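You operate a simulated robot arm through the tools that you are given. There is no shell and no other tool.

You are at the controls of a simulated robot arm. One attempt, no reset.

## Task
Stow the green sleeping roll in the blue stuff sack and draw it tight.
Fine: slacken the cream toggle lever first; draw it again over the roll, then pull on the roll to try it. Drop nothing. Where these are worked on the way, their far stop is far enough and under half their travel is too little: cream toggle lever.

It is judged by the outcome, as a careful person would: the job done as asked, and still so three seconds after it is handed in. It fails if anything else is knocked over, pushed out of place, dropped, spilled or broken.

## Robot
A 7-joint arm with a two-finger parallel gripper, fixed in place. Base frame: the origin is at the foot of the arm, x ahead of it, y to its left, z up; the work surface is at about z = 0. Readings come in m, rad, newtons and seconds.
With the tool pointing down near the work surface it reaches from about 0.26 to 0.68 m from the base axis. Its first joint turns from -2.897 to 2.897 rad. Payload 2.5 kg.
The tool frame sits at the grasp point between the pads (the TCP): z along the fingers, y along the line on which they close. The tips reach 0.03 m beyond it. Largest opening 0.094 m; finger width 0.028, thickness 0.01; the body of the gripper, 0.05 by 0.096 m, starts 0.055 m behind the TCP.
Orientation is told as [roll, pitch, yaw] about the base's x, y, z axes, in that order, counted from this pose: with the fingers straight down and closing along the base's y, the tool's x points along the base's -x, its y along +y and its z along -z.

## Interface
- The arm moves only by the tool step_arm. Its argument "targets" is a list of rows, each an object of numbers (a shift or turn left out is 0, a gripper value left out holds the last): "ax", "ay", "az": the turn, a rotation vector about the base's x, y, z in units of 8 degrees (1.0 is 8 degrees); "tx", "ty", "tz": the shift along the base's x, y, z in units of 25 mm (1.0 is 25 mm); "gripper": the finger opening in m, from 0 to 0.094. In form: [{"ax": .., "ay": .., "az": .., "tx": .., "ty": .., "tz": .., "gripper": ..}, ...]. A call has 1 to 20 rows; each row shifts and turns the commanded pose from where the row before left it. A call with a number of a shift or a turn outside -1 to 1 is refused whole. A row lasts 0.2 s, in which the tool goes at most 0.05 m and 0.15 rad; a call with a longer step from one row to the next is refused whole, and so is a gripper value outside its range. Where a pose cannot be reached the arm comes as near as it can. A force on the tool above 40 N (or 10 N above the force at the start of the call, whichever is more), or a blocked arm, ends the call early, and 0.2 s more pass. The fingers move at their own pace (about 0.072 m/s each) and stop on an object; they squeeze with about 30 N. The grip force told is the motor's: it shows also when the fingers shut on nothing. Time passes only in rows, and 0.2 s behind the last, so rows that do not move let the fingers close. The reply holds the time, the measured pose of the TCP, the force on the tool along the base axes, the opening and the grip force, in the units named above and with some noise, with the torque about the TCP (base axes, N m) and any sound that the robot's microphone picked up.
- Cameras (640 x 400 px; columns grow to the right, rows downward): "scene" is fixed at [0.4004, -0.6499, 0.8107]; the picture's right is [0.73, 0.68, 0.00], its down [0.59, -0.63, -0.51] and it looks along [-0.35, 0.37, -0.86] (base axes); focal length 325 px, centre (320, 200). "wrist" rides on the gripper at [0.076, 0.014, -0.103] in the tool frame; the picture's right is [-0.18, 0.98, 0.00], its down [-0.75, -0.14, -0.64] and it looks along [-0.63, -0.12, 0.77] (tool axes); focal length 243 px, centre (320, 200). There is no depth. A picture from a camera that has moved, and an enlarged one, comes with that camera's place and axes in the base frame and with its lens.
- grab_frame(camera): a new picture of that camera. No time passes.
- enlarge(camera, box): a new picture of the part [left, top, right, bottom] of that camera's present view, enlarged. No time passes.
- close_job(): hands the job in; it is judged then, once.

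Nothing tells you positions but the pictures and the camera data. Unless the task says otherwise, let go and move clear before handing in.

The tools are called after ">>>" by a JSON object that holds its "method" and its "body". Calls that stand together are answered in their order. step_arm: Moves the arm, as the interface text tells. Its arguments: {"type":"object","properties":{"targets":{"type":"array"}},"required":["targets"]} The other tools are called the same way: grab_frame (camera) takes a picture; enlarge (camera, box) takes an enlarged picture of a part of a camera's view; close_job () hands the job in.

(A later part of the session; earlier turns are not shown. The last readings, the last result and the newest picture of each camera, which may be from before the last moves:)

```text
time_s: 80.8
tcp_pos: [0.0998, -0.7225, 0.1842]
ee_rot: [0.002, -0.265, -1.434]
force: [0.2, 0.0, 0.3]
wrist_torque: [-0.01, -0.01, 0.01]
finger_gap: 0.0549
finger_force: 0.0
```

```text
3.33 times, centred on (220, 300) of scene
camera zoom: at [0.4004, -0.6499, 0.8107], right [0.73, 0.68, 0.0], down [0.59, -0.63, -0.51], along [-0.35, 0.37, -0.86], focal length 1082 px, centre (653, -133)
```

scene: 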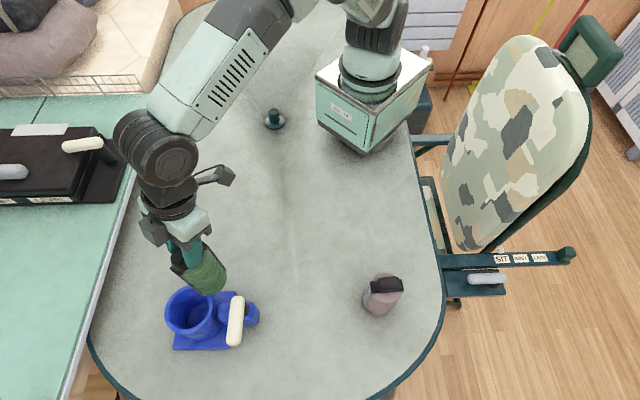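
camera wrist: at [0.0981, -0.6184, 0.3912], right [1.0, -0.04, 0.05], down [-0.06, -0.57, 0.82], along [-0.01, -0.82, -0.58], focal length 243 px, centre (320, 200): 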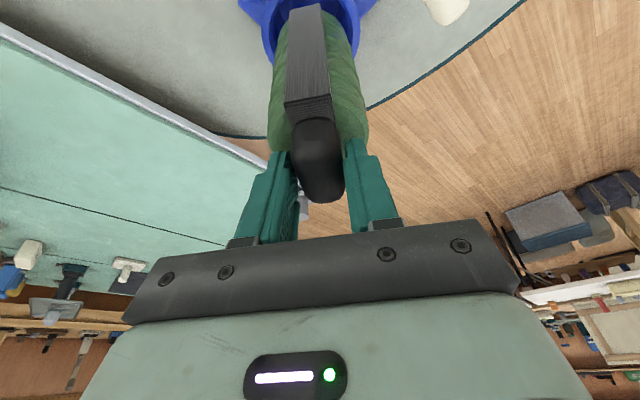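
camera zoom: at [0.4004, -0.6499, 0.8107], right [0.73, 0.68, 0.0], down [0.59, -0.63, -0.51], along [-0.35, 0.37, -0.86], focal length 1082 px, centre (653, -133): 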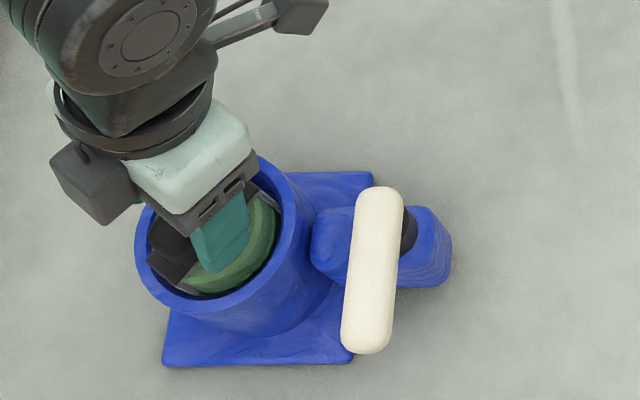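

The roll is released and stands in the cup. Now I'll lift clear, move inward, straighten the tool and turn it to straddle the lever for drawing it closed again.

>>> {"method": "step_arm", "body": {"targets": [{"tz": 0.5}, {"tz": 0.8}, {"tz": 0.9}, {"tz": 0.9}, {"tx": 0.4, "ty": 0.8}, {"tx": 0.5, "ty": 1.0}, {"tx": 0.5, "ty": 1.0}, {"tx": 0.5, "ty": 1.0}, {"ax": 0.47, "ay": 0.0645}, {"ax": 0.47, "ay": 0.0645}, {"ax": 0.47, "ay": 0.0645}, {"ax": 0.47, "ay": 0.0645}, {"az": 0.93}, {"az": 0.93}, {"az": 0.93}, {"az": 0.93}, {"az": 0.93}, {}]}}

>>> {"method": "grab_frame", "body": {"camera": "wrist"}}

>>> {"method": "enlarge", "body": {"camera": "scene", "box": [140, 240, 300, 360]}}

```text
time_s: 84.6
tcp_pos: [0.1458, -0.6272, 0.2628]
ee_rot: [0.001, 0.001, -0.784]
force: [-0.4, 0.6, -0.7]
wrist_torque: [0.01, -0.02, 0.0]
finger_gap: 0.0548
finger_force: 0.0
```

```text
taken
camera wrist: at [0.1004, -0.5627, 0.3641], right [0.82, 0.57, 0.0], down [0.43, -0.63, 0.64], along [0.36, -0.53, -0.77], focal length 243 px, centre (320, 200)
```

wrist: 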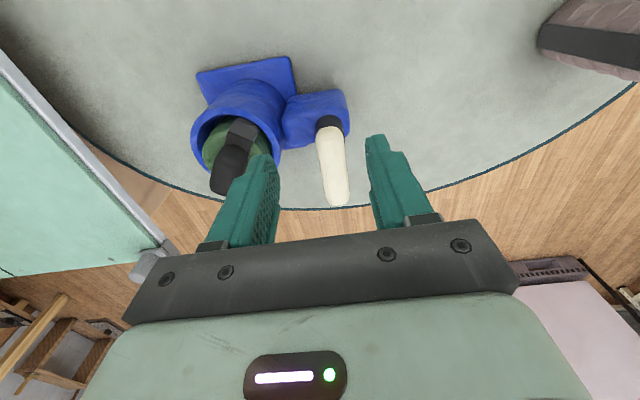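

```text
3.33 times, centred on (220, 300) of scene
camera zoom: at [0.4004, -0.6499, 0.8107], right [0.73, 0.68, 0.0], down [0.59, -0.63, -0.51], along [-0.35, 0.37, -0.86], focal length 1082 px, centre (653, -133)
```

zoom: 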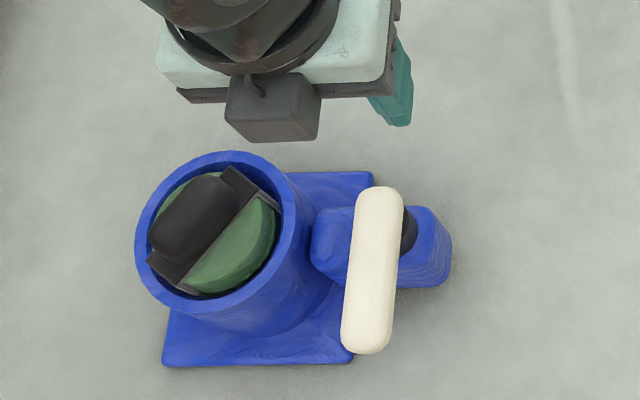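

Everything looks good: the roll is down in the cup. I'll move over the lever and check alignment.

>>> {"method": "step_arm", "body": {"targets": [{"tx": 0.56, "ty": -0.53, "gripper": 0.06}, {"tx": 0.56, "ty": -0.53}, {"tx": 0.56, "ty": -0.53}, {"tx": 0.56, "ty": -0.53}, {"tz": -0.9}, {"tz": -0.9}, {}]}}

>>> {"method": "grab_frame", "body": {"camera": "wrist"}}

```text
time_s: 86.2
tcp_pos: [0.2041, -0.6799, 0.2166]
ee_rot: [0.001, -0.001, -0.785]
force: [-0.5, 0.7, -0.1]
wrist_torque: [-0.02, -0.02, -0.02]
finger_gap: 0.0599
finger_force: 0.0
```

```text
taken
camera wrist: at [0.157, -0.615, 0.3192], right [0.82, 0.57, 0.0], down [0.43, -0.63, 0.64], along [0.36, -0.53, -0.77], focal length 243 px, centre (320, 200)
```

wrist: 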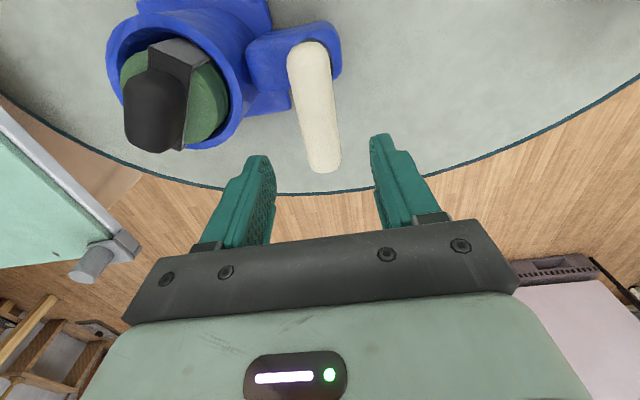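

>>> {"method": "step_arm", "body": {"targets": [{"tz": -0.7}, {"tz": -0.7}, {"tz": -0.7}, {"tz": -0.56}, {"gripper": 0.042}, {}]}}

>>> {"method": "grab_frame", "body": {"camera": "wrist"}}

```text
time_s: 87.6
tcp_pos: [0.2029, -0.6804, 0.1498]
ee_rot: [0.0, 0.0, -0.785]
force: [0.3, -0.1, 0.0]
wrist_torque: [0.0, 0.01, -0.03]
finger_gap: 0.042
finger_force: 0.1
```

```text
taken
camera wrist: at [0.1564, -0.6153, 0.2526], right [0.82, 0.57, 0.0], down [0.43, -0.63, 0.64], along [0.36, -0.53, -0.77], focal length 243 px, centre (320, 200)
```

wrist: 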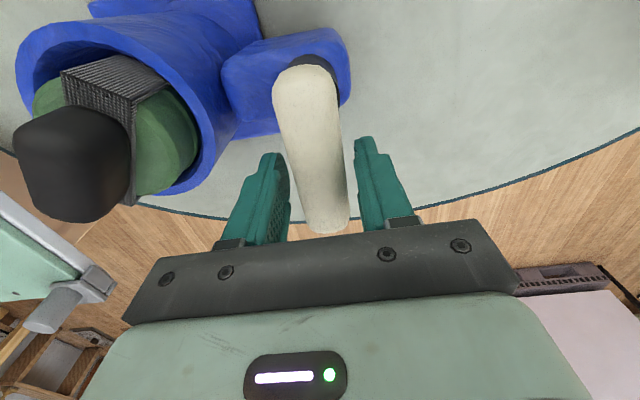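

Fingers straddle the bar. Now drawing it back counter‑clockwise along the arc, sliding slightly outward on the bar for more leverage.

>>> {"method": "step_arm", "body": {"targets": [{"tx": 0.116, "ty": 0.064, "az": 0.5}, {"tx": 0.144, "ty": 0.048, "az": 0.5}, {"tx": 0.148, "ty": 0.064, "az": 0.5}, {"tx": 0.14, "ty": 0.08, "az": 0.5}, {"tx": 0.14, "ty": 0.092, "az": 0.5}, {}]}}

>>> {"method": "grab_frame", "body": {"camera": "wrist"}}

>>> {"method": "enlarge", "body": {"camera": "scene", "box": [140, 260, 300, 360]}}

```text
time_s: 89.0
tcp_pos: [0.2197, -0.6715, 0.1508]
ee_rot: [0.002, -0.002, -0.434]
force: [-2.1, -2.6, 0.0]
wrist_torque: [-0.01, 0.03, -0.1]
finger_gap: 0.0434
finger_force: 0.6
```

```text
taken
camera wrist: at [0.1545, -0.6256, 0.2527], right [0.58, 0.81, 0.0], down [0.62, -0.45, 0.64], along [0.52, -0.37, -0.77], focal length 243 px, centre (320, 200)
```

wrist: 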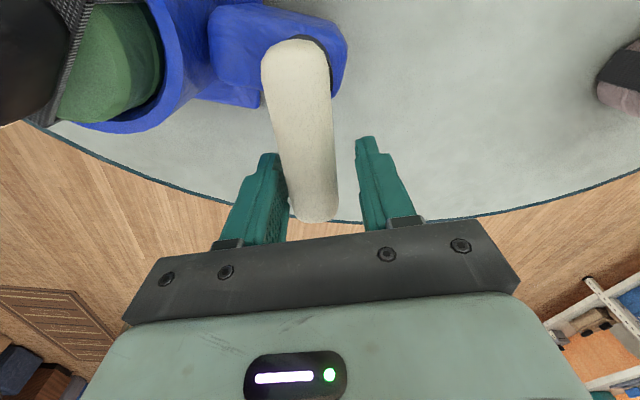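

```text
4.00 times, centred on (220, 310) of scene
camera zoom: at [0.4004, -0.6499, 0.8107], right [0.73, 0.68, 0.0], down [0.59, -0.63, -0.51], along [-0.35, 0.37, -0.86], focal length 1298 px, centre (720, -240)
```

zoom: 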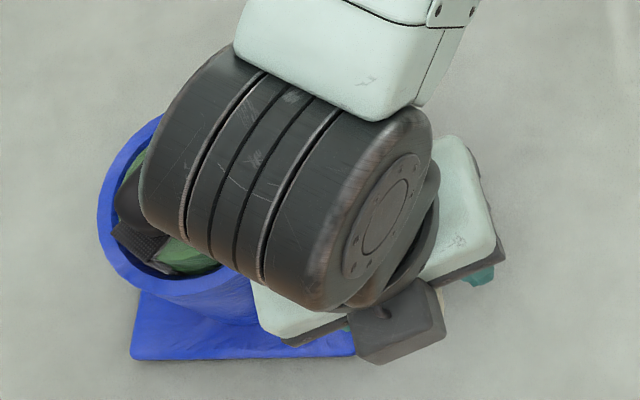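

>>> {"method": "step_arm", "body": {"targets": [{"tx": 0.136, "ty": 0.108, "az": 0.5}, {"tx": 0.132, "ty": 0.124, "az": 0.5}, {"tx": 0.12, "ty": 0.136, "az": 0.5}, {"tx": 0.116, "ty": 0.148, "az": 0.5}, {"tx": 0.064, "ty": 0.168, "az": 0.5}, {"tx": 0.052, "ty": 0.176, "az": 0.5}, {}]}}

>>> {"method": "grab_frame", "body": {"camera": "wrist"}}

>>> {"method": "enlarge", "body": {"camera": "scene", "box": [140, 260, 300, 360]}}

```text
time_s: 90.6
tcp_pos: [0.2346, -0.6514, 0.1511]
ee_rot: [0.002, 0.002, -0.016]
force: [-0.3, -2.1, 0.4]
wrist_torque: [-0.01, -0.02, -0.02]
finger_gap: 0.043
finger_force: 0.8
```

```text
taken
camera wrist: at [0.1574, -0.6334, 0.2529], right [0.2, 0.98, 0.0], down [0.75, -0.15, 0.64], along [0.63, -0.13, -0.77], focal length 243 px, centre (320, 200)
```

wrist: 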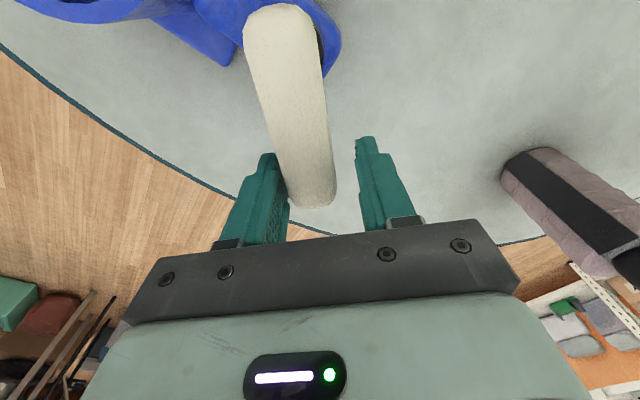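

```text
4.00 times, centred on (220, 310) of scene
camera zoom: at [0.4004, -0.6499, 0.8107], right [0.73, 0.68, 0.0], down [0.59, -0.63, -0.51], along [-0.35, 0.37, -0.86], focal length 1298 px, centre (720, -240)
```

zoom: 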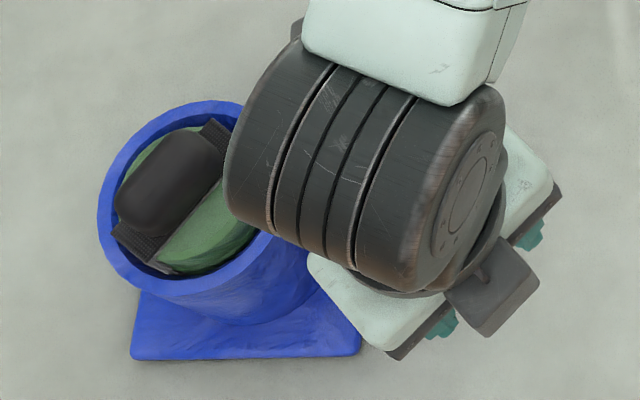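

>>> {"method": "step_arm", "body": {"targets": [{"tx": 0.0, "ty": 0.176, "az": 0.5}, {"tx": -0.016, "ty": 0.18, "az": 0.5}, {"tx": -0.024, "ty": 0.176, "az": 0.5}, {"tx": -0.036, "ty": 0.176, "az": 0.5}, {"tx": -0.048, "ty": 0.172, "az": 0.5}, {}]}}

>>> {"method": "grab_frame", "body": {"camera": "wrist"}}

>>> {"method": "enlarge", "body": {"camera": "scene", "box": [140, 260, 300, 360]}}

```text
time_s: 92.0
tcp_pos: [0.2322, -0.628, 0.1498]
ee_rot: [0.002, 0.0, 0.333]
force: [1.1, -1.7, 0.2]
wrist_torque: [0.05, 0.05, 0.0]
finger_gap: 0.043
finger_force: 0.9
```

```text
taken
camera wrist: at [0.1536, -0.6385, 0.2528], right [-0.15, 0.99, 0.0], down [0.76, 0.11, 0.64], along [0.63, 0.1, -0.77], focal length 243 px, centre (320, 200)
```

wrist: 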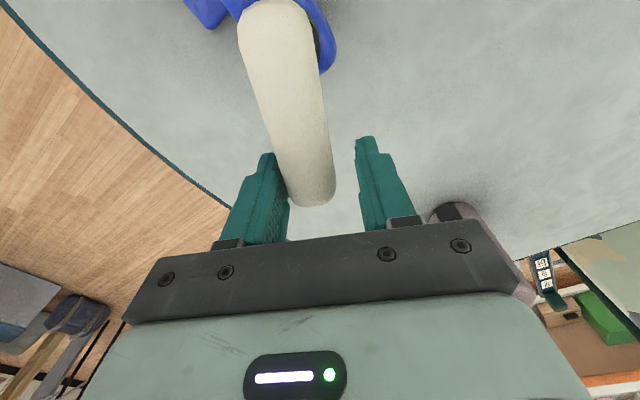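

```text
4.00 times, centred on (220, 310) of scene
camera zoom: at [0.4004, -0.6499, 0.8107], right [0.73, 0.68, 0.0], down [0.59, -0.63, -0.51], along [-0.35, 0.37, -0.86], focal length 1298 px, centre (720, -240)
```

zoom: 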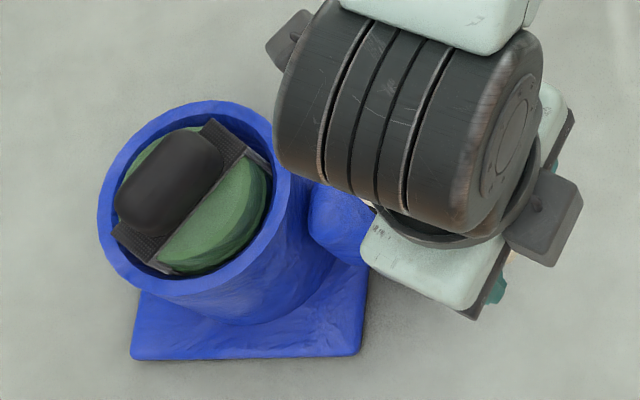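

Lever is at roughly 15°; target about 22° where it sat at the start. Going on in small steps and watching the force.

>>> {"method": "step_arm", "body": {"targets": [{"tx": -0.03, "ty": 0.084, "az": 0.25}, {"tx": -0.03, "ty": 0.084, "az": 0.25}, {}]}}

>>> {"method": "step_arm", "body": {"targets": [{"tx": -0.03, "ty": 0.08, "az": 0.25}, {}]}}

>>> {"method": "enlarge", "body": {"camera": "scene", "box": [140, 260, 300, 360]}}

>>> {"method": "grab_frame", "body": {"camera": "wrist"}}

```text
time_s: 92.8
tcp_pos: [0.2305, -0.6249, 0.1498]
ee_rot: [0.003, 0.001, 0.403]
force: [2.1, -2.0, -0.1]
wrist_torque: [-0.05, -0.01, 0.01]
finger_gap: 0.0435
finger_force: 0.9
```

```text
time_s: 93.4
tcp_pos: [0.2293, -0.6219, 0.151]
ee_rot: [-0.001, 0.002, 0.437]
force: [0.8, -5.3, -1.4]
wrist_torque: [0.03, 0.08, -0.09]
finger_gap: 0.0448
finger_force: 2.5
```

```text
4.00 times, centred on (220, 310) of scene
camera zoom: at [0.4004, -0.6499, 0.8107], right [0.73, 0.68, 0.0], down [0.59, -0.63, -0.51], along [-0.35, 0.37, -0.86], focal length 1298 px, centre (720, -240)
```

zoom: 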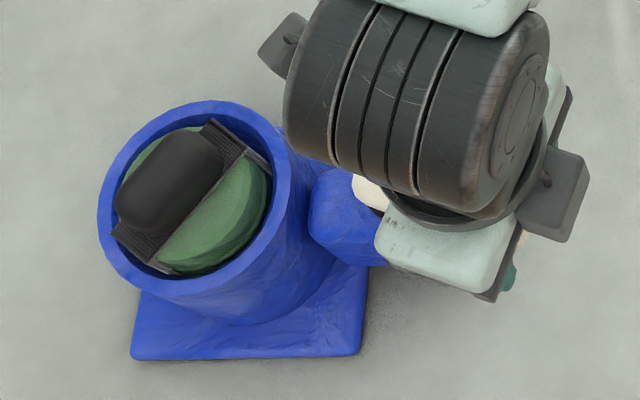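

```text
taken
camera wrist: at [0.1523, -0.6401, 0.2529], right [-0.25, 0.97, 0.0], down [0.74, 0.19, 0.64], along [0.62, 0.16, -0.77], focal length 243 px, centre (320, 200)
```

wrist: 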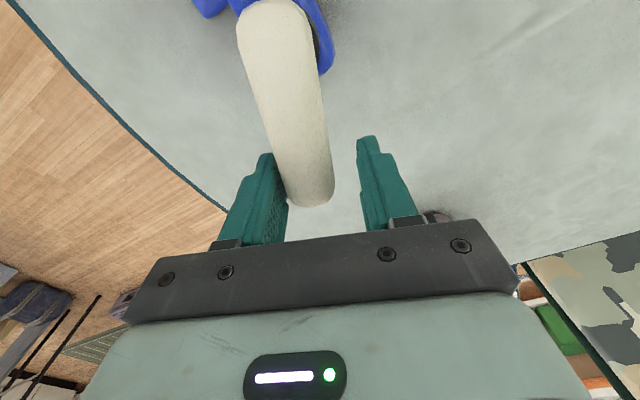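

>>> {"method": "step_arm", "body": {"targets": [{"tx": -0.02, "ty": 0.04, "az": 0.1}, {}, {}]}}

>>> {"method": "enlarge", "body": {"camera": "scene", "box": [140, 260, 300, 360]}}

```text
time_s: 94.2
tcp_pos: [0.2291, -0.6206, 0.1505]
ee_rot: [-0.001, 0.0, 0.45]
force: [0.8, -4.7, 2.0]
wrist_torque: [-0.04, 0.0, -0.09]
finger_gap: 0.0446
finger_force: 2.5
```

```text
4.00 times, centred on (220, 310) of scene
camera zoom: at [0.4004, -0.6499, 0.8107], right [0.73, 0.68, 0.0], down [0.59, -0.63, -0.51], along [-0.35, 0.37, -0.86], focal length 1298 px, centre (720, -240)
```

zoom: 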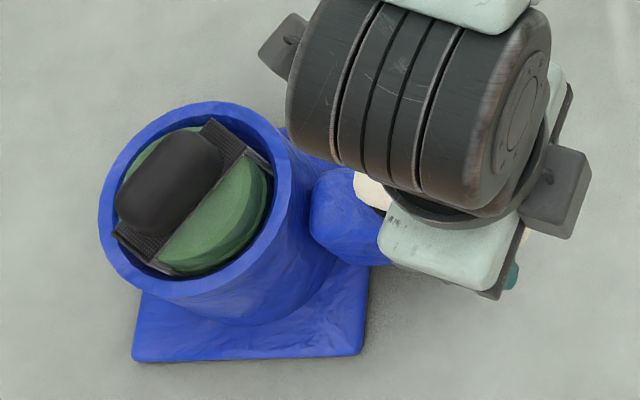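

The lever is back at its stop (force plateaued, ~21–22°), drawn over the roll. I'll back off the lever, lift clear, and swing back over the knob to test-pull the roll.

>>> {"method": "step_arm", "body": {"targets": [{"tx": 0.04, "ty": -0.12, "gripper": 0.048}, {"tx": 0.02, "ty": -0.06}, {"tz": 0.7}, {"tz": 1.0}, {"tz": 1.0}, {"tz": 1.0}, {"tz": 0.7}, {"tx": -0.6, "ty": 0.5, "az": -0.927}, {"tx": -0.6, "ty": 0.5, "az": -0.927}, {"tx": -0.6, "ty": 0.2, "az": -0.927}, {"tx": -0.6, "ty": 0.0, "az": -0.927}, {"tx": -0.6, "az": -0.927}, {"tx": -0.6, "az": -0.927}, {"tx": -0.4, "az": -0.927}, {"az": -0.927}, {"az": -0.927}, {"az": -0.927}, {"az": -0.927}, {"az": -0.927}]}}

>>> {"method": "step_arm", "body": {"targets": [{"az": -0.927}, {"az": -0.927}, {"az": -0.927}, {"ax": -0.474, "ay": -0.037, "gripper": 0.055}, {"ax": -0.474, "ay": -0.037}, {"ax": -0.474, "ay": -0.037}, {"ax": -0.472, "ay": -0.038}, {}]}}

>>> {"method": "grab_frame", "body": {"camera": "wrist"}}

>>> {"method": "enlarge", "body": {"camera": "scene", "box": [140, 260, 300, 360]}}

```text
time_s: 98.2
tcp_pos: [0.1299, -0.595, 0.2607]
ee_rot: [0.002, 0.002, -1.105]
force: [1.1, 0.5, 0.3]
wrist_torque: [0.01, 0.04, 0.0]
finger_gap: 0.0479
finger_force: 0.1
```

```text
time_s: 100.0
tcp_pos: [0.1318, -0.5951, 0.2601]
ee_rot: [0.0, -0.266, -1.49]
force: [0.0, 0.1, 0.1]
wrist_torque: [0.0, -0.01, -0.01]
finger_gap: 0.0551
finger_force: 0.1
```

```text
taken
camera wrist: at [0.1352, -0.4929, 0.3387], right [0.99, -0.1, 0.05], down [-0.1, -0.57, 0.82], along [-0.05, -0.82, -0.57], focal length 243 px, centre (320, 200)
```

wrist: 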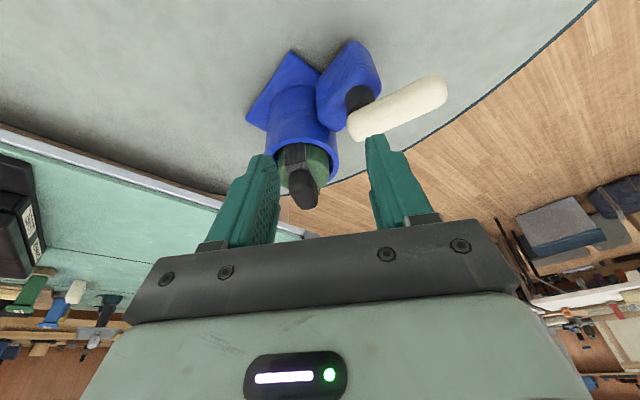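

```text
4.00 times, centred on (220, 310) of scene
camera zoom: at [0.4004, -0.6499, 0.8107], right [0.73, 0.68, 0.0], down [0.59, -0.63, -0.51], along [-0.35, 0.37, -0.86], focal length 1298 px, centre (720, -240)
```

zoom: 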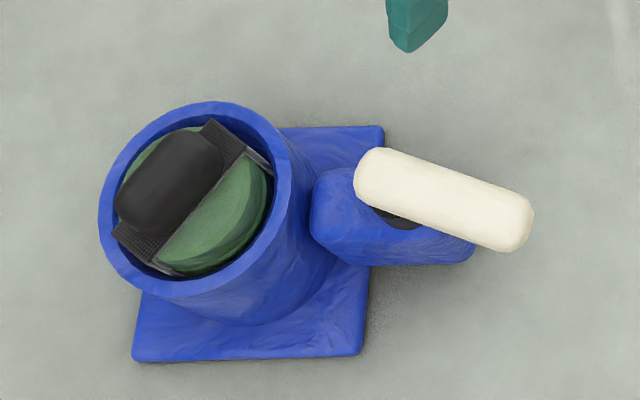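

The lever is back in its drawn position beside the sack. Now a closer look at the knob to line up the test pull.

>>> {"method": "step_arm", "body": {"targets": [{"tx": -0.2, "ty": -0.6}, {"tx": -0.3, "ty": -0.8}, {"tx": -0.3, "ty": -0.8}, {"tx": -0.2, "ty": -0.8}, {"tx": -0.1, "ty": -0.8}, {"ty": -0.8}, {"ty": -0.5}, {}]}}

>>> {"method": "enlarge", "body": {"camera": "wrist", "box": [200, 0, 440, 240]}}

>>> {"method": "enlarge", "body": {"camera": "scene", "box": [140, 240, 300, 360]}}

```text
time_s: 101.8
tcp_pos: [0.1038, -0.7234, 0.26]
ee_rot: [0.002, -0.266, -1.492]
force: [-0.3, 0.5, -0.8]
wrist_torque: [-0.03, 0.01, -0.04]
finger_gap: 0.0549
finger_force: 0.0
```

```text
1.67 times, centred on (320, 120) of wrist
camera zoom: at [0.1074, -0.621, 0.3394], right [0.99, -0.1, 0.05], down [-0.1, -0.57, 0.82], along [-0.05, -0.82, -0.58], focal length 404 px, centre (320, 333)
```

zoom: 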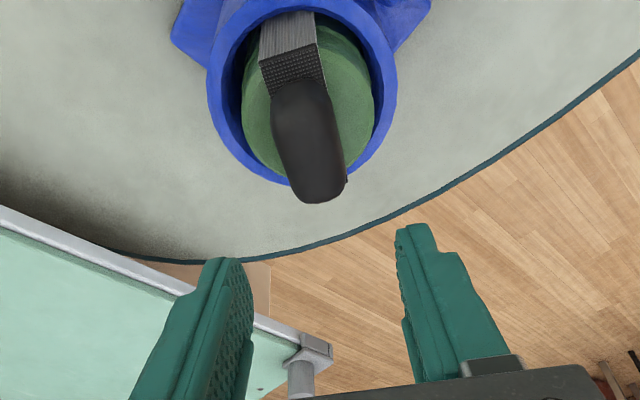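

```text
3.33 times, centred on (220, 300) of scene
camera zoom: at [0.4004, -0.6499, 0.8107], right [0.73, 0.68, 0.0], down [0.59, -0.63, -0.51], along [-0.35, 0.37, -0.86], focal length 1082 px, centre (653, -133)
```

zoom: 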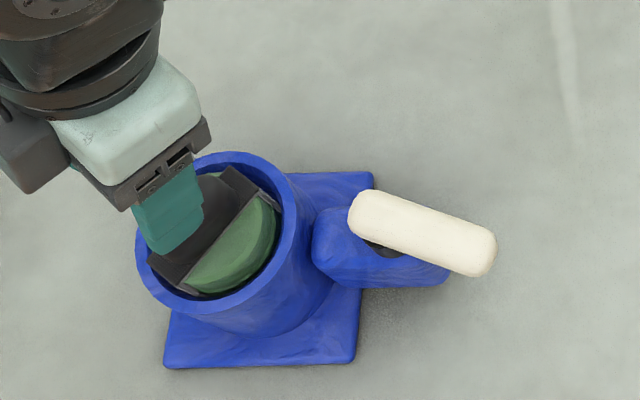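

>>> {"method": "step_arm", "body": {"targets": [{"tx": -0.06, "tz": -0.5}, {"tz": -0.6}, {"tz": -0.6}, {"tz": -0.5}, {"tz": -0.3}, {}]}}

>>> {"method": "enlarge", "body": {"camera": "wrist", "box": [200, 0, 440, 240]}}

```text
time_s: 103.2
tcp_pos: [0.1014, -0.7228, 0.1992]
ee_rot: [0.002, -0.264, -1.492]
force: [0.0, 0.3, 1.0]
wrist_torque: [0.03, 0.01, -0.02]
finger_gap: 0.055
finger_force: 0.0
```

```text
1.67 times, centred on (320, 120) of wrist
camera zoom: at [0.1058, -0.6207, 0.2768], right [0.99, -0.1, 0.05], down [-0.1, -0.57, 0.82], along [-0.05, -0.82, -0.57], focal length 404 px, centre (320, 333)
```

zoom: 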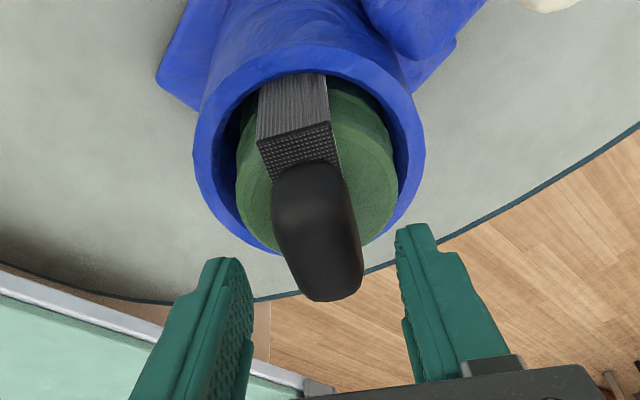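

>>> {"method": "step_arm", "body": {"targets": [{"az": 0.41}, {"tz": -0.3}, {"tz": -0.3}, {"gripper": 0.042}, {}]}}

>>> {"method": "enlarge", "body": {"camera": "wrist", "box": [200, 0, 440, 240]}}

```text
time_s: 104.4
tcp_pos: [0.1018, -0.722, 0.183]
ee_rot: [0.001, -0.265, -1.435]
force: [-0.3, 0.4, 0.2]
wrist_torque: [-0.04, 0.01, 0.01]
finger_gap: 0.0419
finger_force: 0.0
```

```text
1.67 times, centred on (320, 120) of wrist
camera zoom: at [0.0999, -0.6203, 0.2618], right [1.0, -0.04, 0.05], down [-0.06, -0.57, 0.82], along [-0.01, -0.82, -0.57], focal length 404 px, centre (320, 333)
```

zoom: 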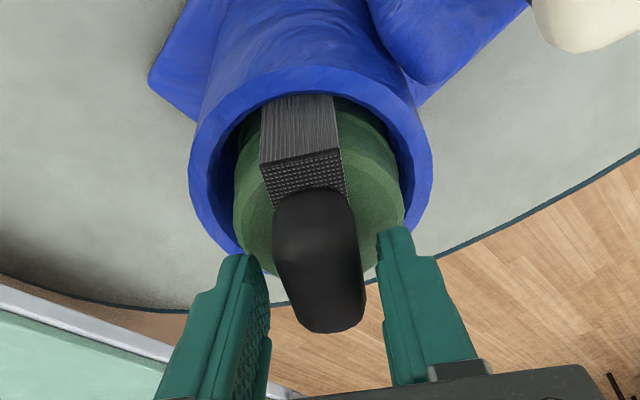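

Knob is nicely between the pads. Closing the grip on it for the test pull.

>>> {"method": "step_arm", "body": {"targets": [{"gripper": 0.03}, {"gripper": 0.0}, {}, {}]}}

>>> {"method": "enlarge", "body": {"camera": "wrist", "box": [200, 0, 440, 240]}}

>>> {"method": "enlarge", "body": {"camera": "scene", "box": [140, 240, 300, 360]}}

```text
time_s: 105.4
tcp_pos: [0.1025, -0.7232, 0.1855]
ee_rot: [0.0, -0.268, -1.437]
force: [4.1, 0.2, 12.3]
wrist_torque: [-0.33, -0.28, 0.13]
finger_gap: 0.0276
finger_force: 29.7
```

```text
1.67 times, centred on (320, 120) of wrist
camera zoom: at [0.1004, -0.6208, 0.2632], right [1.0, -0.04, 0.05], down [-0.07, -0.57, 0.82], along [0.0, -0.82, -0.57], focal length 404 px, centre (320, 333)
```

zoom: 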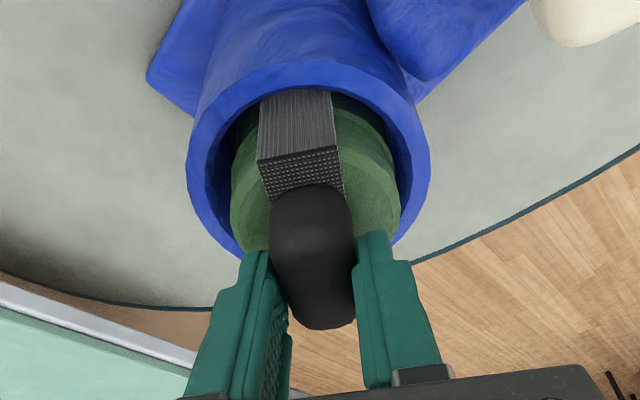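

```text
3.33 times, centred on (220, 300) of scene
camera zoom: at [0.4004, -0.6499, 0.8107], right [0.73, 0.68, 0.0], down [0.59, -0.63, -0.51], along [-0.35, 0.37, -0.86], focal length 1082 px, centre (653, -133)
```

zoom: 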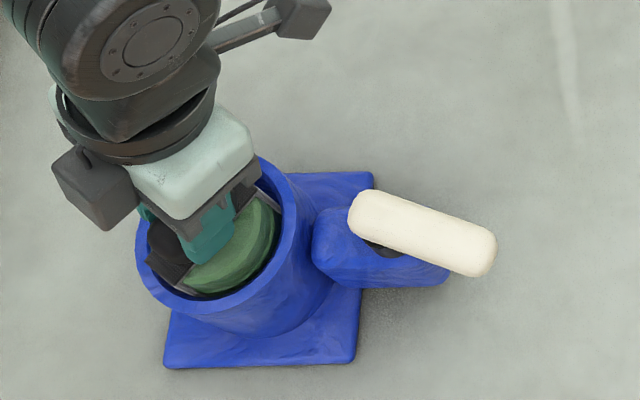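

The taper of the knob pushed the fingers upward (12 N), so the grip is too high on it. I'll open, go 4 mm lower and close again.

>>> {"method": "step_arm", "body": {"targets": [{"gripper": 0.038}, {"gripper": 0.045}, {}, {"tz": -0.1}, {"tz": -0.06}, {}]}}

>>> {"method": "enlarge", "body": {"camera": "wrist", "box": [200, 0, 440, 240]}}

```text
time_s: 106.6
tcp_pos: [0.1033, -0.7253, 0.1832]
ee_rot: [0.002, -0.271, -1.436]
force: [0.0, 0.4, -0.1]
wrist_torque: [0.04, 0.0, 0.0]
finger_gap: 0.0451
finger_force: 0.0
stopped in row 6: the force on the tool passed its limit at 41 N (the readings are from after the stop); the commanded pose is now the measured one
```

```text
1.67 times, centred on (320, 120) of wrist
camera zoom: at [0.1004, -0.6215, 0.2613], right [1.0, -0.04, 0.05], down [-0.07, -0.57, 0.82], along [0.0, -0.82, -0.57], focal length 404 px, centre (320, 333)
```

zoom: 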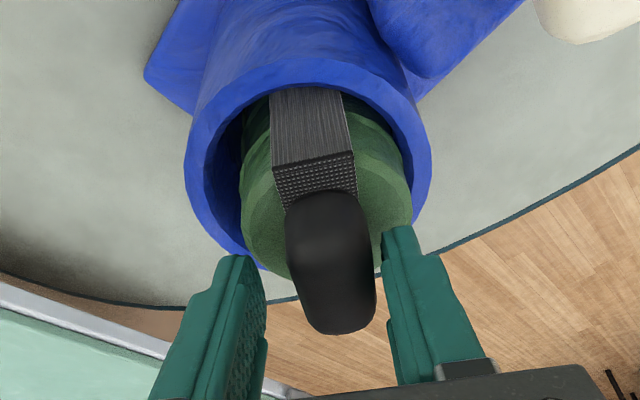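

The tips touched the roll's top (41 N stop), so there's no room lower on the knob. Let me check that nothing has shifted.

>>> {"method": "enlarge", "body": {"camera": "scene", "box": [140, 240, 300, 360]}}

>>> {"method": "step_arm", "body": {"targets": [{"tz": 0.4}, {"tz": 0.8}, {"tz": 0.8}, {}]}}

>>> {"method": "enlarge", "body": {"camera": "wrist", "box": [200, 0, 440, 240]}}

>>> {"method": "enlarge", "body": {"camera": "scene", "box": [150, 260, 250, 330]}}

```text
3.33 times, centred on (220, 300) of scene
camera zoom: at [0.4004, -0.6499, 0.8107], right [0.73, 0.68, 0.0], down [0.59, -0.63, -0.51], along [-0.35, 0.37, -0.86], focal length 1082 px, centre (653, -133)
```

zoom: 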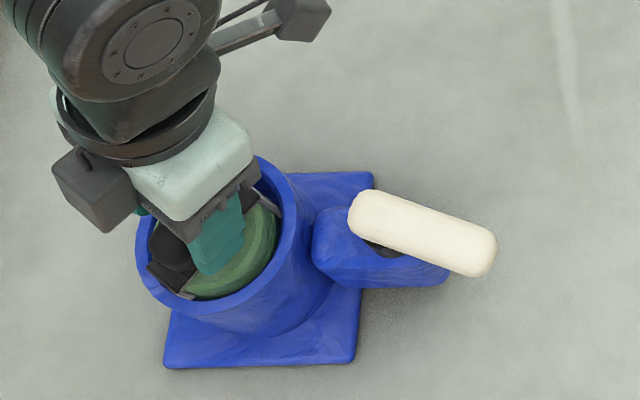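

```text
time_s: 107.6
tcp_pos: [0.1022, -0.725, 0.2337]
ee_rot: [0.001, -0.272, -1.434]
force: [-0.2, -0.2, 0.0]
wrist_torque: [-0.03, 0.01, 0.01]
finger_gap: 0.0449
finger_force: 0.0
```

```text
1.67 times, centred on (320, 120) of wrist
camera zoom: at [0.1003, -0.6215, 0.3118], right [1.0, -0.04, 0.05], down [-0.07, -0.57, 0.82], along [0.0, -0.82, -0.57], focal length 404 px, centre (320, 333)
```

zoom: 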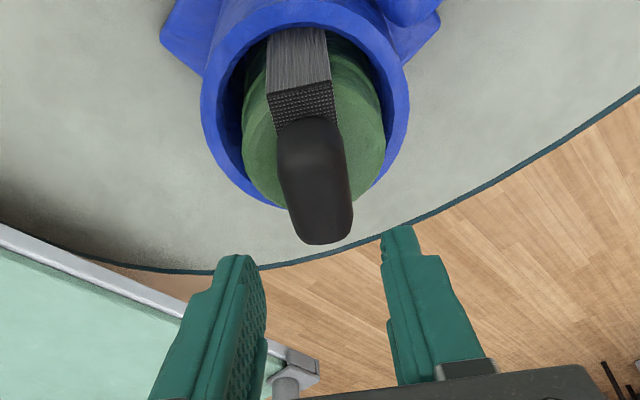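

```text
5.71 times, centred on (200, 295) of scene
camera zoom: at [0.4004, -0.6499, 0.8107], right [0.73, 0.68, 0.0], down [0.59, -0.63, -0.51], along [-0.35, 0.37, -0.86], focal length 1855 px, centre (1006, -343)
```

zoom: 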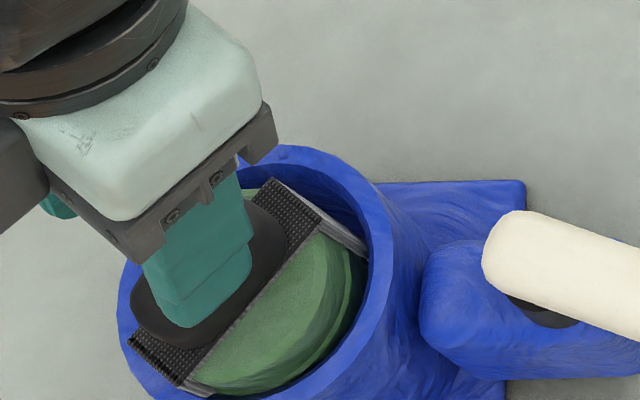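

Sack and roll are undisturbed and centred under the gripper. The roll's body stands about 3 cm proud of the rim, so for a firm test pull I'll grip the body sides above the rim instead of the tapered knob.

>>> {"method": "step_arm", "body": {"targets": [{"tx": 0.036, "gripper": 0.082}, {}, {"tz": -0.6}, {"tz": -0.6}, {"tz": -0.6}, {"tz": -0.5}, {}]}}

>>> {"method": "enlarge", "body": {"camera": "wrist", "box": [200, 0, 440, 240]}}

>>> {"method": "enlarge", "body": {"camera": "scene", "box": [150, 260, 250, 330]}}

```text
time_s: 109.2
tcp_pos: [0.1029, -0.7247, 0.176]
ee_rot: [0.001, -0.274, -1.434]
force: [0.7, 0.6, 0.2]
wrist_torque: [0.0, 0.02, -0.03]
finger_gap: 0.0822
finger_force: 0.0
```

```text
1.67 times, centred on (320, 120) of wrist
camera zoom: at [0.1013, -0.622, 0.2539], right [1.0, -0.04, 0.05], down [-0.07, -0.57, 0.82], along [0.0, -0.82, -0.57], focal length 404 px, centre (320, 333)
```

zoom: 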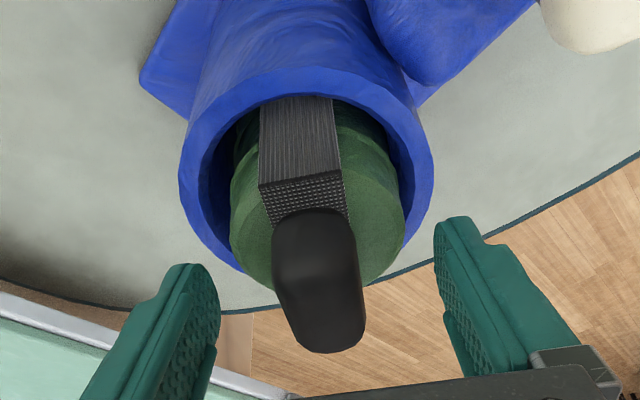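

```text
5.71 times, centred on (200, 295) of scene
camera zoom: at [0.4004, -0.6499, 0.8107], right [0.73, 0.68, 0.0], down [0.59, -0.63, -0.51], along [-0.35, 0.37, -0.86], focal length 1855 px, centre (1006, -343)
```

zoom: 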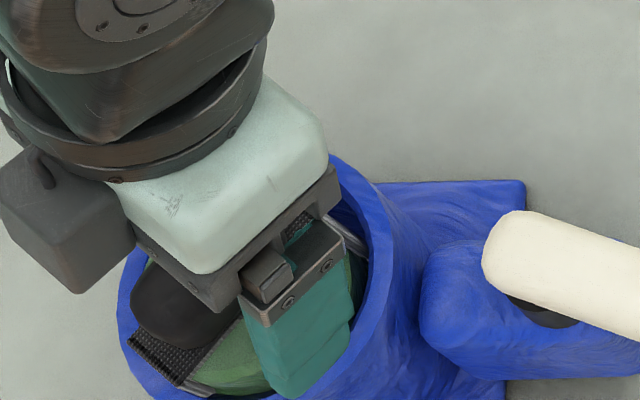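

>>> {"method": "step_arm", "body": {"targets": [{"tz": -0.28}, {"tz": -0.28}, {}, {"gripper": 0.074}, {"gripper": 0.07}, {}]}}

>>> {"method": "enlarge", "body": {"camera": "wrist", "box": [200, 0, 440, 240]}}

```text
time_s: 110.6
tcp_pos: [0.1041, -0.725, 0.1618]
ee_rot: [0.001, -0.271, -1.435]
force: [-0.5, -0.2, 0.2]
wrist_torque: [0.04, 0.01, 0.03]
finger_gap: 0.0701
finger_force: 0.1
```

```text
1.67 times, centred on (320, 120) of wrist
camera zoom: at [0.1012, -0.6216, 0.2399], right [1.0, -0.04, 0.05], down [-0.07, -0.57, 0.82], along [0.0, -0.82, -0.57], focal length 404 px, centre (320, 333)
```

zoom: 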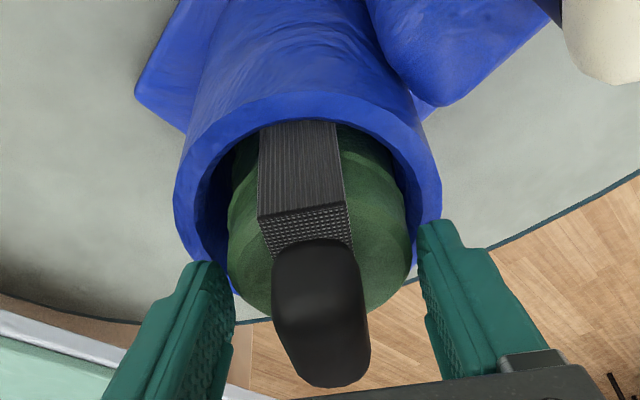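

>>> {"method": "step_arm", "body": {"targets": [{"gripper": 0.067}, {"gripper": 0.064}, {"gripper": 0.06}, {}]}}

>>> {"method": "enlarge", "body": {"camera": "scene", "box": [140, 240, 300, 360]}}

```text
time_s: 111.6
tcp_pos: [0.1019, -0.7241, 0.1612]
ee_rot: [0.001, -0.271, -1.436]
force: [-0.6, -0.1, 0.3]
wrist_torque: [-0.03, 0.04, 0.04]
finger_gap: 0.0638
finger_force: 29.8
```

```text
3.33 times, centred on (220, 300) of scene
camera zoom: at [0.4004, -0.6499, 0.8107], right [0.73, 0.68, 0.0], down [0.59, -0.63, -0.51], along [-0.35, 0.37, -0.86], focal length 1082 px, centre (653, -133)
```

zoom: 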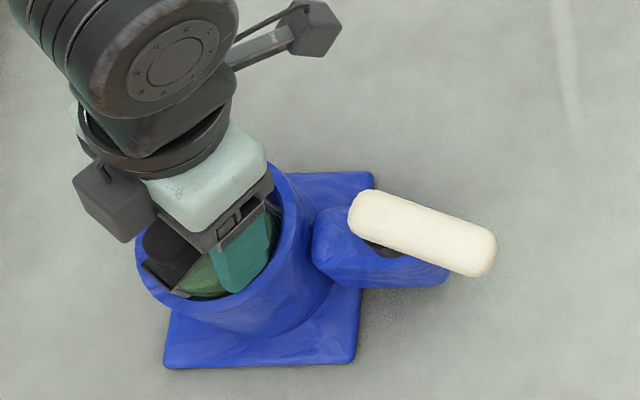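

Firm grip on the roll's body with no side load. Now pulling up very gently to try it.

>>> {"method": "step_arm", "body": {"targets": [{"tz": 0.02}, {"tz": 0.02}, {}]}}

>>> {"method": "step_arm", "body": {"targets": [{"tz": 0.02}, {"tz": 0.02}, {}]}}

```text
time_s: 112.4
tcp_pos: [0.1036, -0.7253, 0.1623]
ee_rot: [0.002, -0.271, -1.433]
force: [-0.1, -2.7, -6.5]
wrist_torque: [-0.4, 0.09, 0.01]
finger_gap: 0.0636
finger_force: 30.0
```

```text
time_s: 113.2
tcp_pos: [0.1029, -0.7249, 0.1637]
ee_rot: [0.0, -0.271, -1.433]
force: [-1.8, -0.6, -8.6]
wrist_torque: [-0.12, 0.18, 0.01]
finger_gap: 0.0639
finger_force: 30.1
```

>>> {"method": "enlarge", "body": {"camera": "scene", "box": [140, 240, 300, 360]}}

>>> {"method": "step_arm", "body": {"targets": [{"tz": 0.03}, {}, {}]}}

>>> {"method": "enlarge", "body": {"camera": "wrist", "box": [200, 0, 440, 240]}}

```text
3.33 times, centred on (220, 300) of scene
camera zoom: at [0.4004, -0.6499, 0.8107], right [0.73, 0.68, 0.0], down [0.59, -0.63, -0.51], along [-0.35, 0.37, -0.86], focal length 1082 px, centre (653, -133)
```

zoom: 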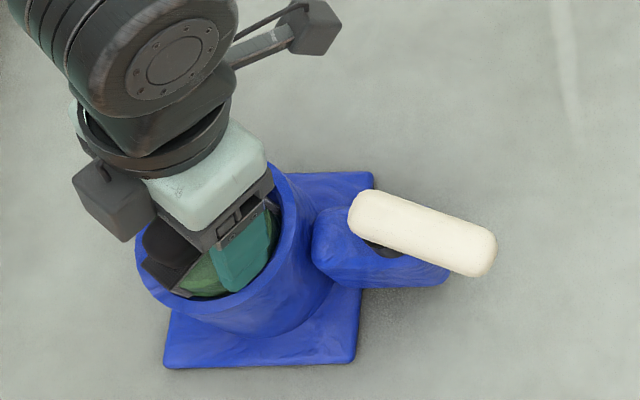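

```text
time_s: 114.0
tcp_pos: [0.1025, -0.7231, 0.165]
ee_rot: [0.002, -0.269, -1.434]
force: [-0.5, 2.2, -9.8]
wrist_torque: [0.54, 0.15, -0.01]
finger_gap: 0.0635
finger_force: 30.1
```

```text
1.67 times, centred on (320, 120) of wrist
camera zoom: at [0.1014, -0.6212, 0.2426], right [1.0, -0.04, 0.05], down [-0.07, -0.57, 0.82], along [0.0, -0.82, -0.57], focal length 404 px, centre (320, 333)
```

zoom: 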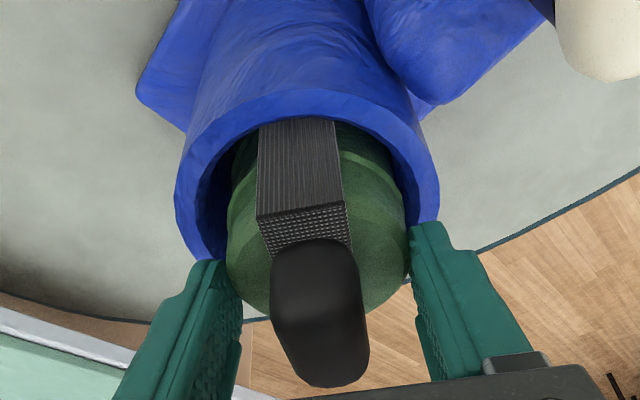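

The roll resists: nearly 10 N of pull against its ~2 N weight, with the sack still in place. I'll hold a moment to see whether it creeps.

>>> {"method": "step_arm", "body": {"targets": [{}, {}, {}, {}]}}

>>> {"method": "enlarge", "body": {"camera": "wrist", "box": [200, 0, 440, 240]}}

>>> {"method": "enlarge", "body": {"camera": "scene", "box": [140, 260, 300, 360]}}

```text
time_s: 115.0
tcp_pos: [0.1035, -0.7255, 0.1651]
ee_rot: [0.001, -0.274, -1.435]
force: [-0.1, 3.6, -3.9]
wrist_torque: [0.58, 0.03, -0.02]
finger_gap: 0.0637
finger_force: 29.7
```

```text
1.67 times, centred on (320, 120) of wrist
camera zoom: at [0.1015, -0.6215, 0.243], right [1.0, -0.04, 0.05], down [-0.07, -0.57, 0.82], along [0.0, -0.82, -0.57], focal length 404 px, centre (320, 333)
```

zoom: 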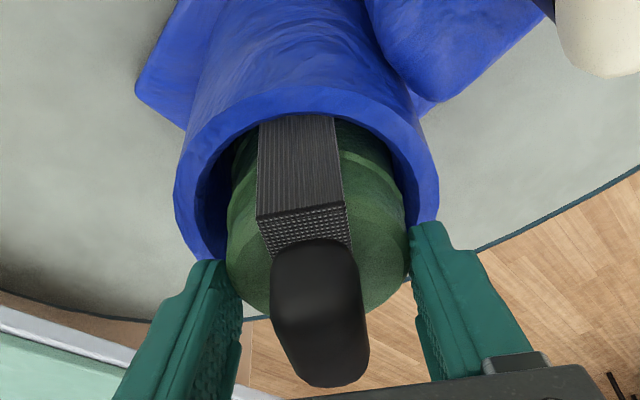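

```text
4.00 times, centred on (220, 310) of scene
camera zoom: at [0.4004, -0.6499, 0.8107], right [0.73, 0.68, 0.0], down [0.59, -0.63, -0.51], along [-0.35, 0.37, -0.86], focal length 1298 px, centre (720, -240)
```

zoom: 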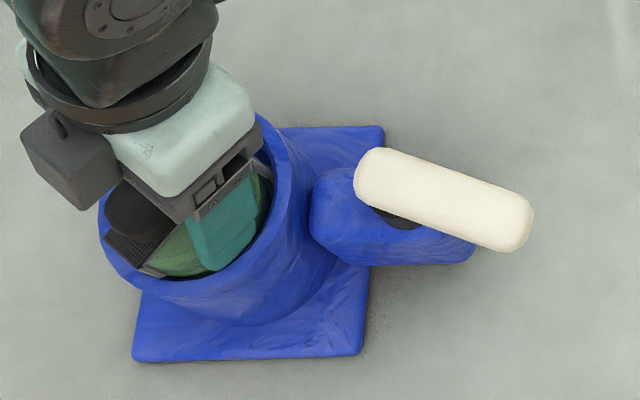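

The force relaxed to about 4 N while holding. I'll pull a touch more to be sure whether it is held or slipping.

>>> {"method": "step_arm", "body": {"targets": [{"tz": 0.03}, {"tz": 0.03}, {}]}}

>>> {"method": "step_arm", "body": {"targets": [{}, {}, {}]}}

>>> {"method": "enlarge", "body": {"camera": "wrist", "box": [200, 0, 440, 240]}}

```text
time_s: 115.8
tcp_pos: [0.1039, -0.7244, 0.1657]
ee_rot: [0.002, -0.272, -1.435]
force: [0.2, -4.1, -12.1]
wrist_torque: [-0.41, -0.16, 0.03]
finger_gap: 0.0638
finger_force: 30.2
```

```text
time_s: 116.6
tcp_pos: [0.1028, -0.7251, 0.1663]
ee_rot: [0.002, -0.273, -1.434]
force: [-0.1, 1.2, -5.1]
wrist_torque: [0.33, -0.09, 0.0]
finger_gap: 0.0637
finger_force: 30.0
```

```text
1.67 times, centred on (320, 120) of wrist
camera zoom: at [0.1013, -0.6215, 0.2448], right [1.0, -0.04, 0.05], down [-0.07, -0.57, 0.82], along [0.0, -0.82, -0.57], focal length 404 px, centre (320, 333)
```

zoom: 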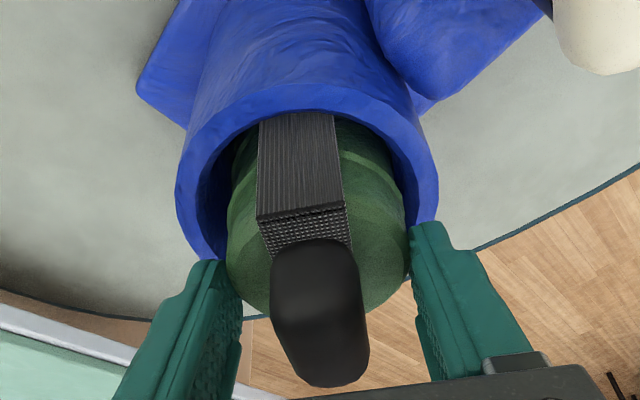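

The roll does resist but crept up ~5 mm under the pull, so I'll push it gently back down to its seat first, then check how fully the lever is drawn.

>>> {"method": "step_arm", "body": {"targets": [{"tz": -0.04}, {"tz": -0.04}, {}]}}

>>> {"method": "step_arm", "body": {"targets": [{"tz": -0.04}, {"tz": -0.04}, {}]}}

>>> {"method": "enlarge", "body": {"camera": "scene", "box": [140, 260, 300, 360]}}

```text
time_s: 117.4
tcp_pos: [0.1033, -0.7255, 0.1672]
ee_rot: [0.003, -0.276, -1.433]
force: [-0.9, 3.7, 8.9]
wrist_torque: [0.5, 0.04, 0.02]
finger_gap: 0.0638
finger_force: 29.8
```

```text
time_s: 118.2
tcp_pos: [0.1032, -0.7257, 0.164]
ee_rot: [0.001, -0.276, -1.435]
force: [-1.1, -4.6, 9.0]
wrist_torque: [-0.62, 0.12, 0.01]
finger_gap: 0.064
finger_force: 30.1
```

```text
4.00 times, centred on (220, 310) of scene
camera zoom: at [0.4004, -0.6499, 0.8107], right [0.73, 0.68, 0.0], down [0.59, -0.63, -0.51], along [-0.35, 0.37, -0.86], focal length 1298 px, centre (720, -240)
```

zoom: 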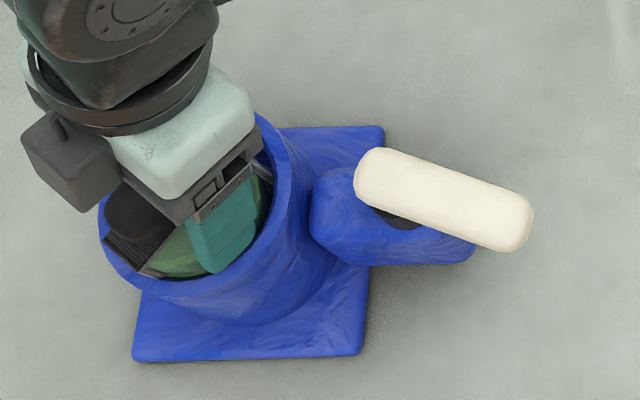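

There's about 10 N of grip friction both up and down – the drawn sack is indeed clamping the roll. I'll press it the last few millimetres back to its seat.

>>> {"method": "step_arm", "body": {"targets": [{"tz": -0.04}, {"tz": -0.04}, {}]}}

>>> {"method": "enlarge", "body": {"camera": "wrist", "box": [200, 0, 440, 240]}}

```text
time_s: 119.0
tcp_pos: [0.1031, -0.7251, 0.1618]
ee_rot: [0.001, -0.278, -1.434]
force: [-2.6, 2.2, 20.9]
wrist_torque: [-0.32, 0.21, -0.05]
finger_gap: 0.0637
finger_force: 30.2
```

```text
1.67 times, centred on (320, 120) of wrist
camera zoom: at [0.1016, -0.6222, 0.2397], right [1.0, -0.04, 0.05], down [-0.07, -0.57, 0.82], along [0.0, -0.82, -0.57], focal length 404 px, centre (320, 333)
```

zoom: 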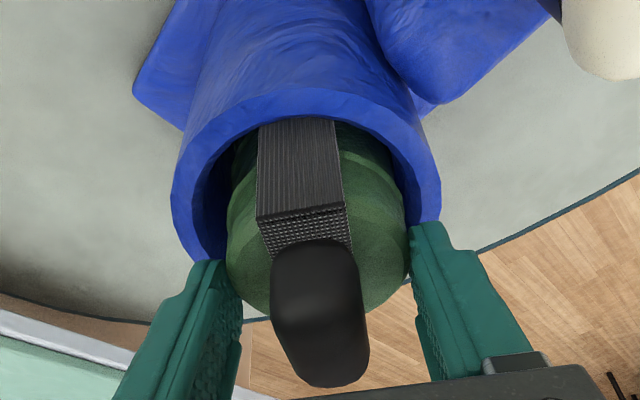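

Seated again. I'll ease off the push and do one last mild, clean pull of about 5–7 N.

>>> {"method": "step_arm", "body": {"targets": [{"tz": 0.04}, {"tz": 0.03}, {}]}}

>>> {"method": "step_arm", "body": {"targets": [{"tz": 0.02}, {}]}}

```text
time_s: 119.8
tcp_pos: [0.1042, -0.7244, 0.1629]
ee_rot: [0.002, -0.274, -1.433]
force: [-0.4, -6.4, 5.2]
wrist_torque: [-1.1, 0.04, 0.0]
finger_gap: 0.0639
finger_force: 29.7
```

```text
time_s: 120.4
tcp_pos: [0.1034, -0.7237, 0.162]
ee_rot: [0.001, -0.271, -1.435]
force: [-0.5, -6.0, -3.5]
wrist_torque: [-0.78, -0.04, 0.01]
finger_gap: 0.0638
finger_force: 29.6
```

>>> {"method": "step_arm", "body": {"targets": [{"tz": 0.02}, {}, {}]}}

>>> {"method": "step_arm", "body": {"targets": [{}, {}, {}]}}

>>> {"method": "enlarge", "body": {"camera": "wrist", "box": [200, 0, 440, 240]}}

```text
time_s: 121.2
tcp_pos: [0.1022, -0.7236, 0.162]
ee_rot: [0.004, -0.268, -1.434]
force: [-0.5, 2.0, -6.4]
wrist_torque: [0.21, 0.08, 0.0]
finger_gap: 0.0636
finger_force: 30.2
```

```text
time_s: 122.0
tcp_pos: [0.1036, -0.7238, 0.163]
ee_rot: [0.002, -0.271, -1.435]
force: [-1.4, 5.9, -6.9]
wrist_torque: [0.95, 0.14, 0.02]
finger_gap: 0.0638
finger_force: 29.9
```

```text
1.67 times, centred on (320, 120) of wrist
camera zoom: at [0.1018, -0.6214, 0.241], right [1.0, -0.04, 0.05], down [-0.07, -0.57, 0.82], along [0.0, -0.82, -0.57], focal length 404 px, centre (320, 333)
```

zoom: 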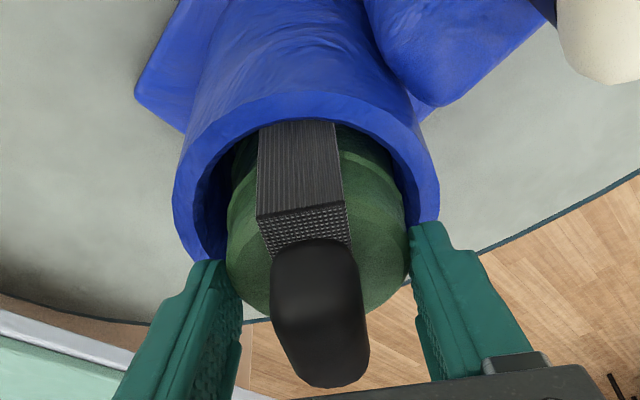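

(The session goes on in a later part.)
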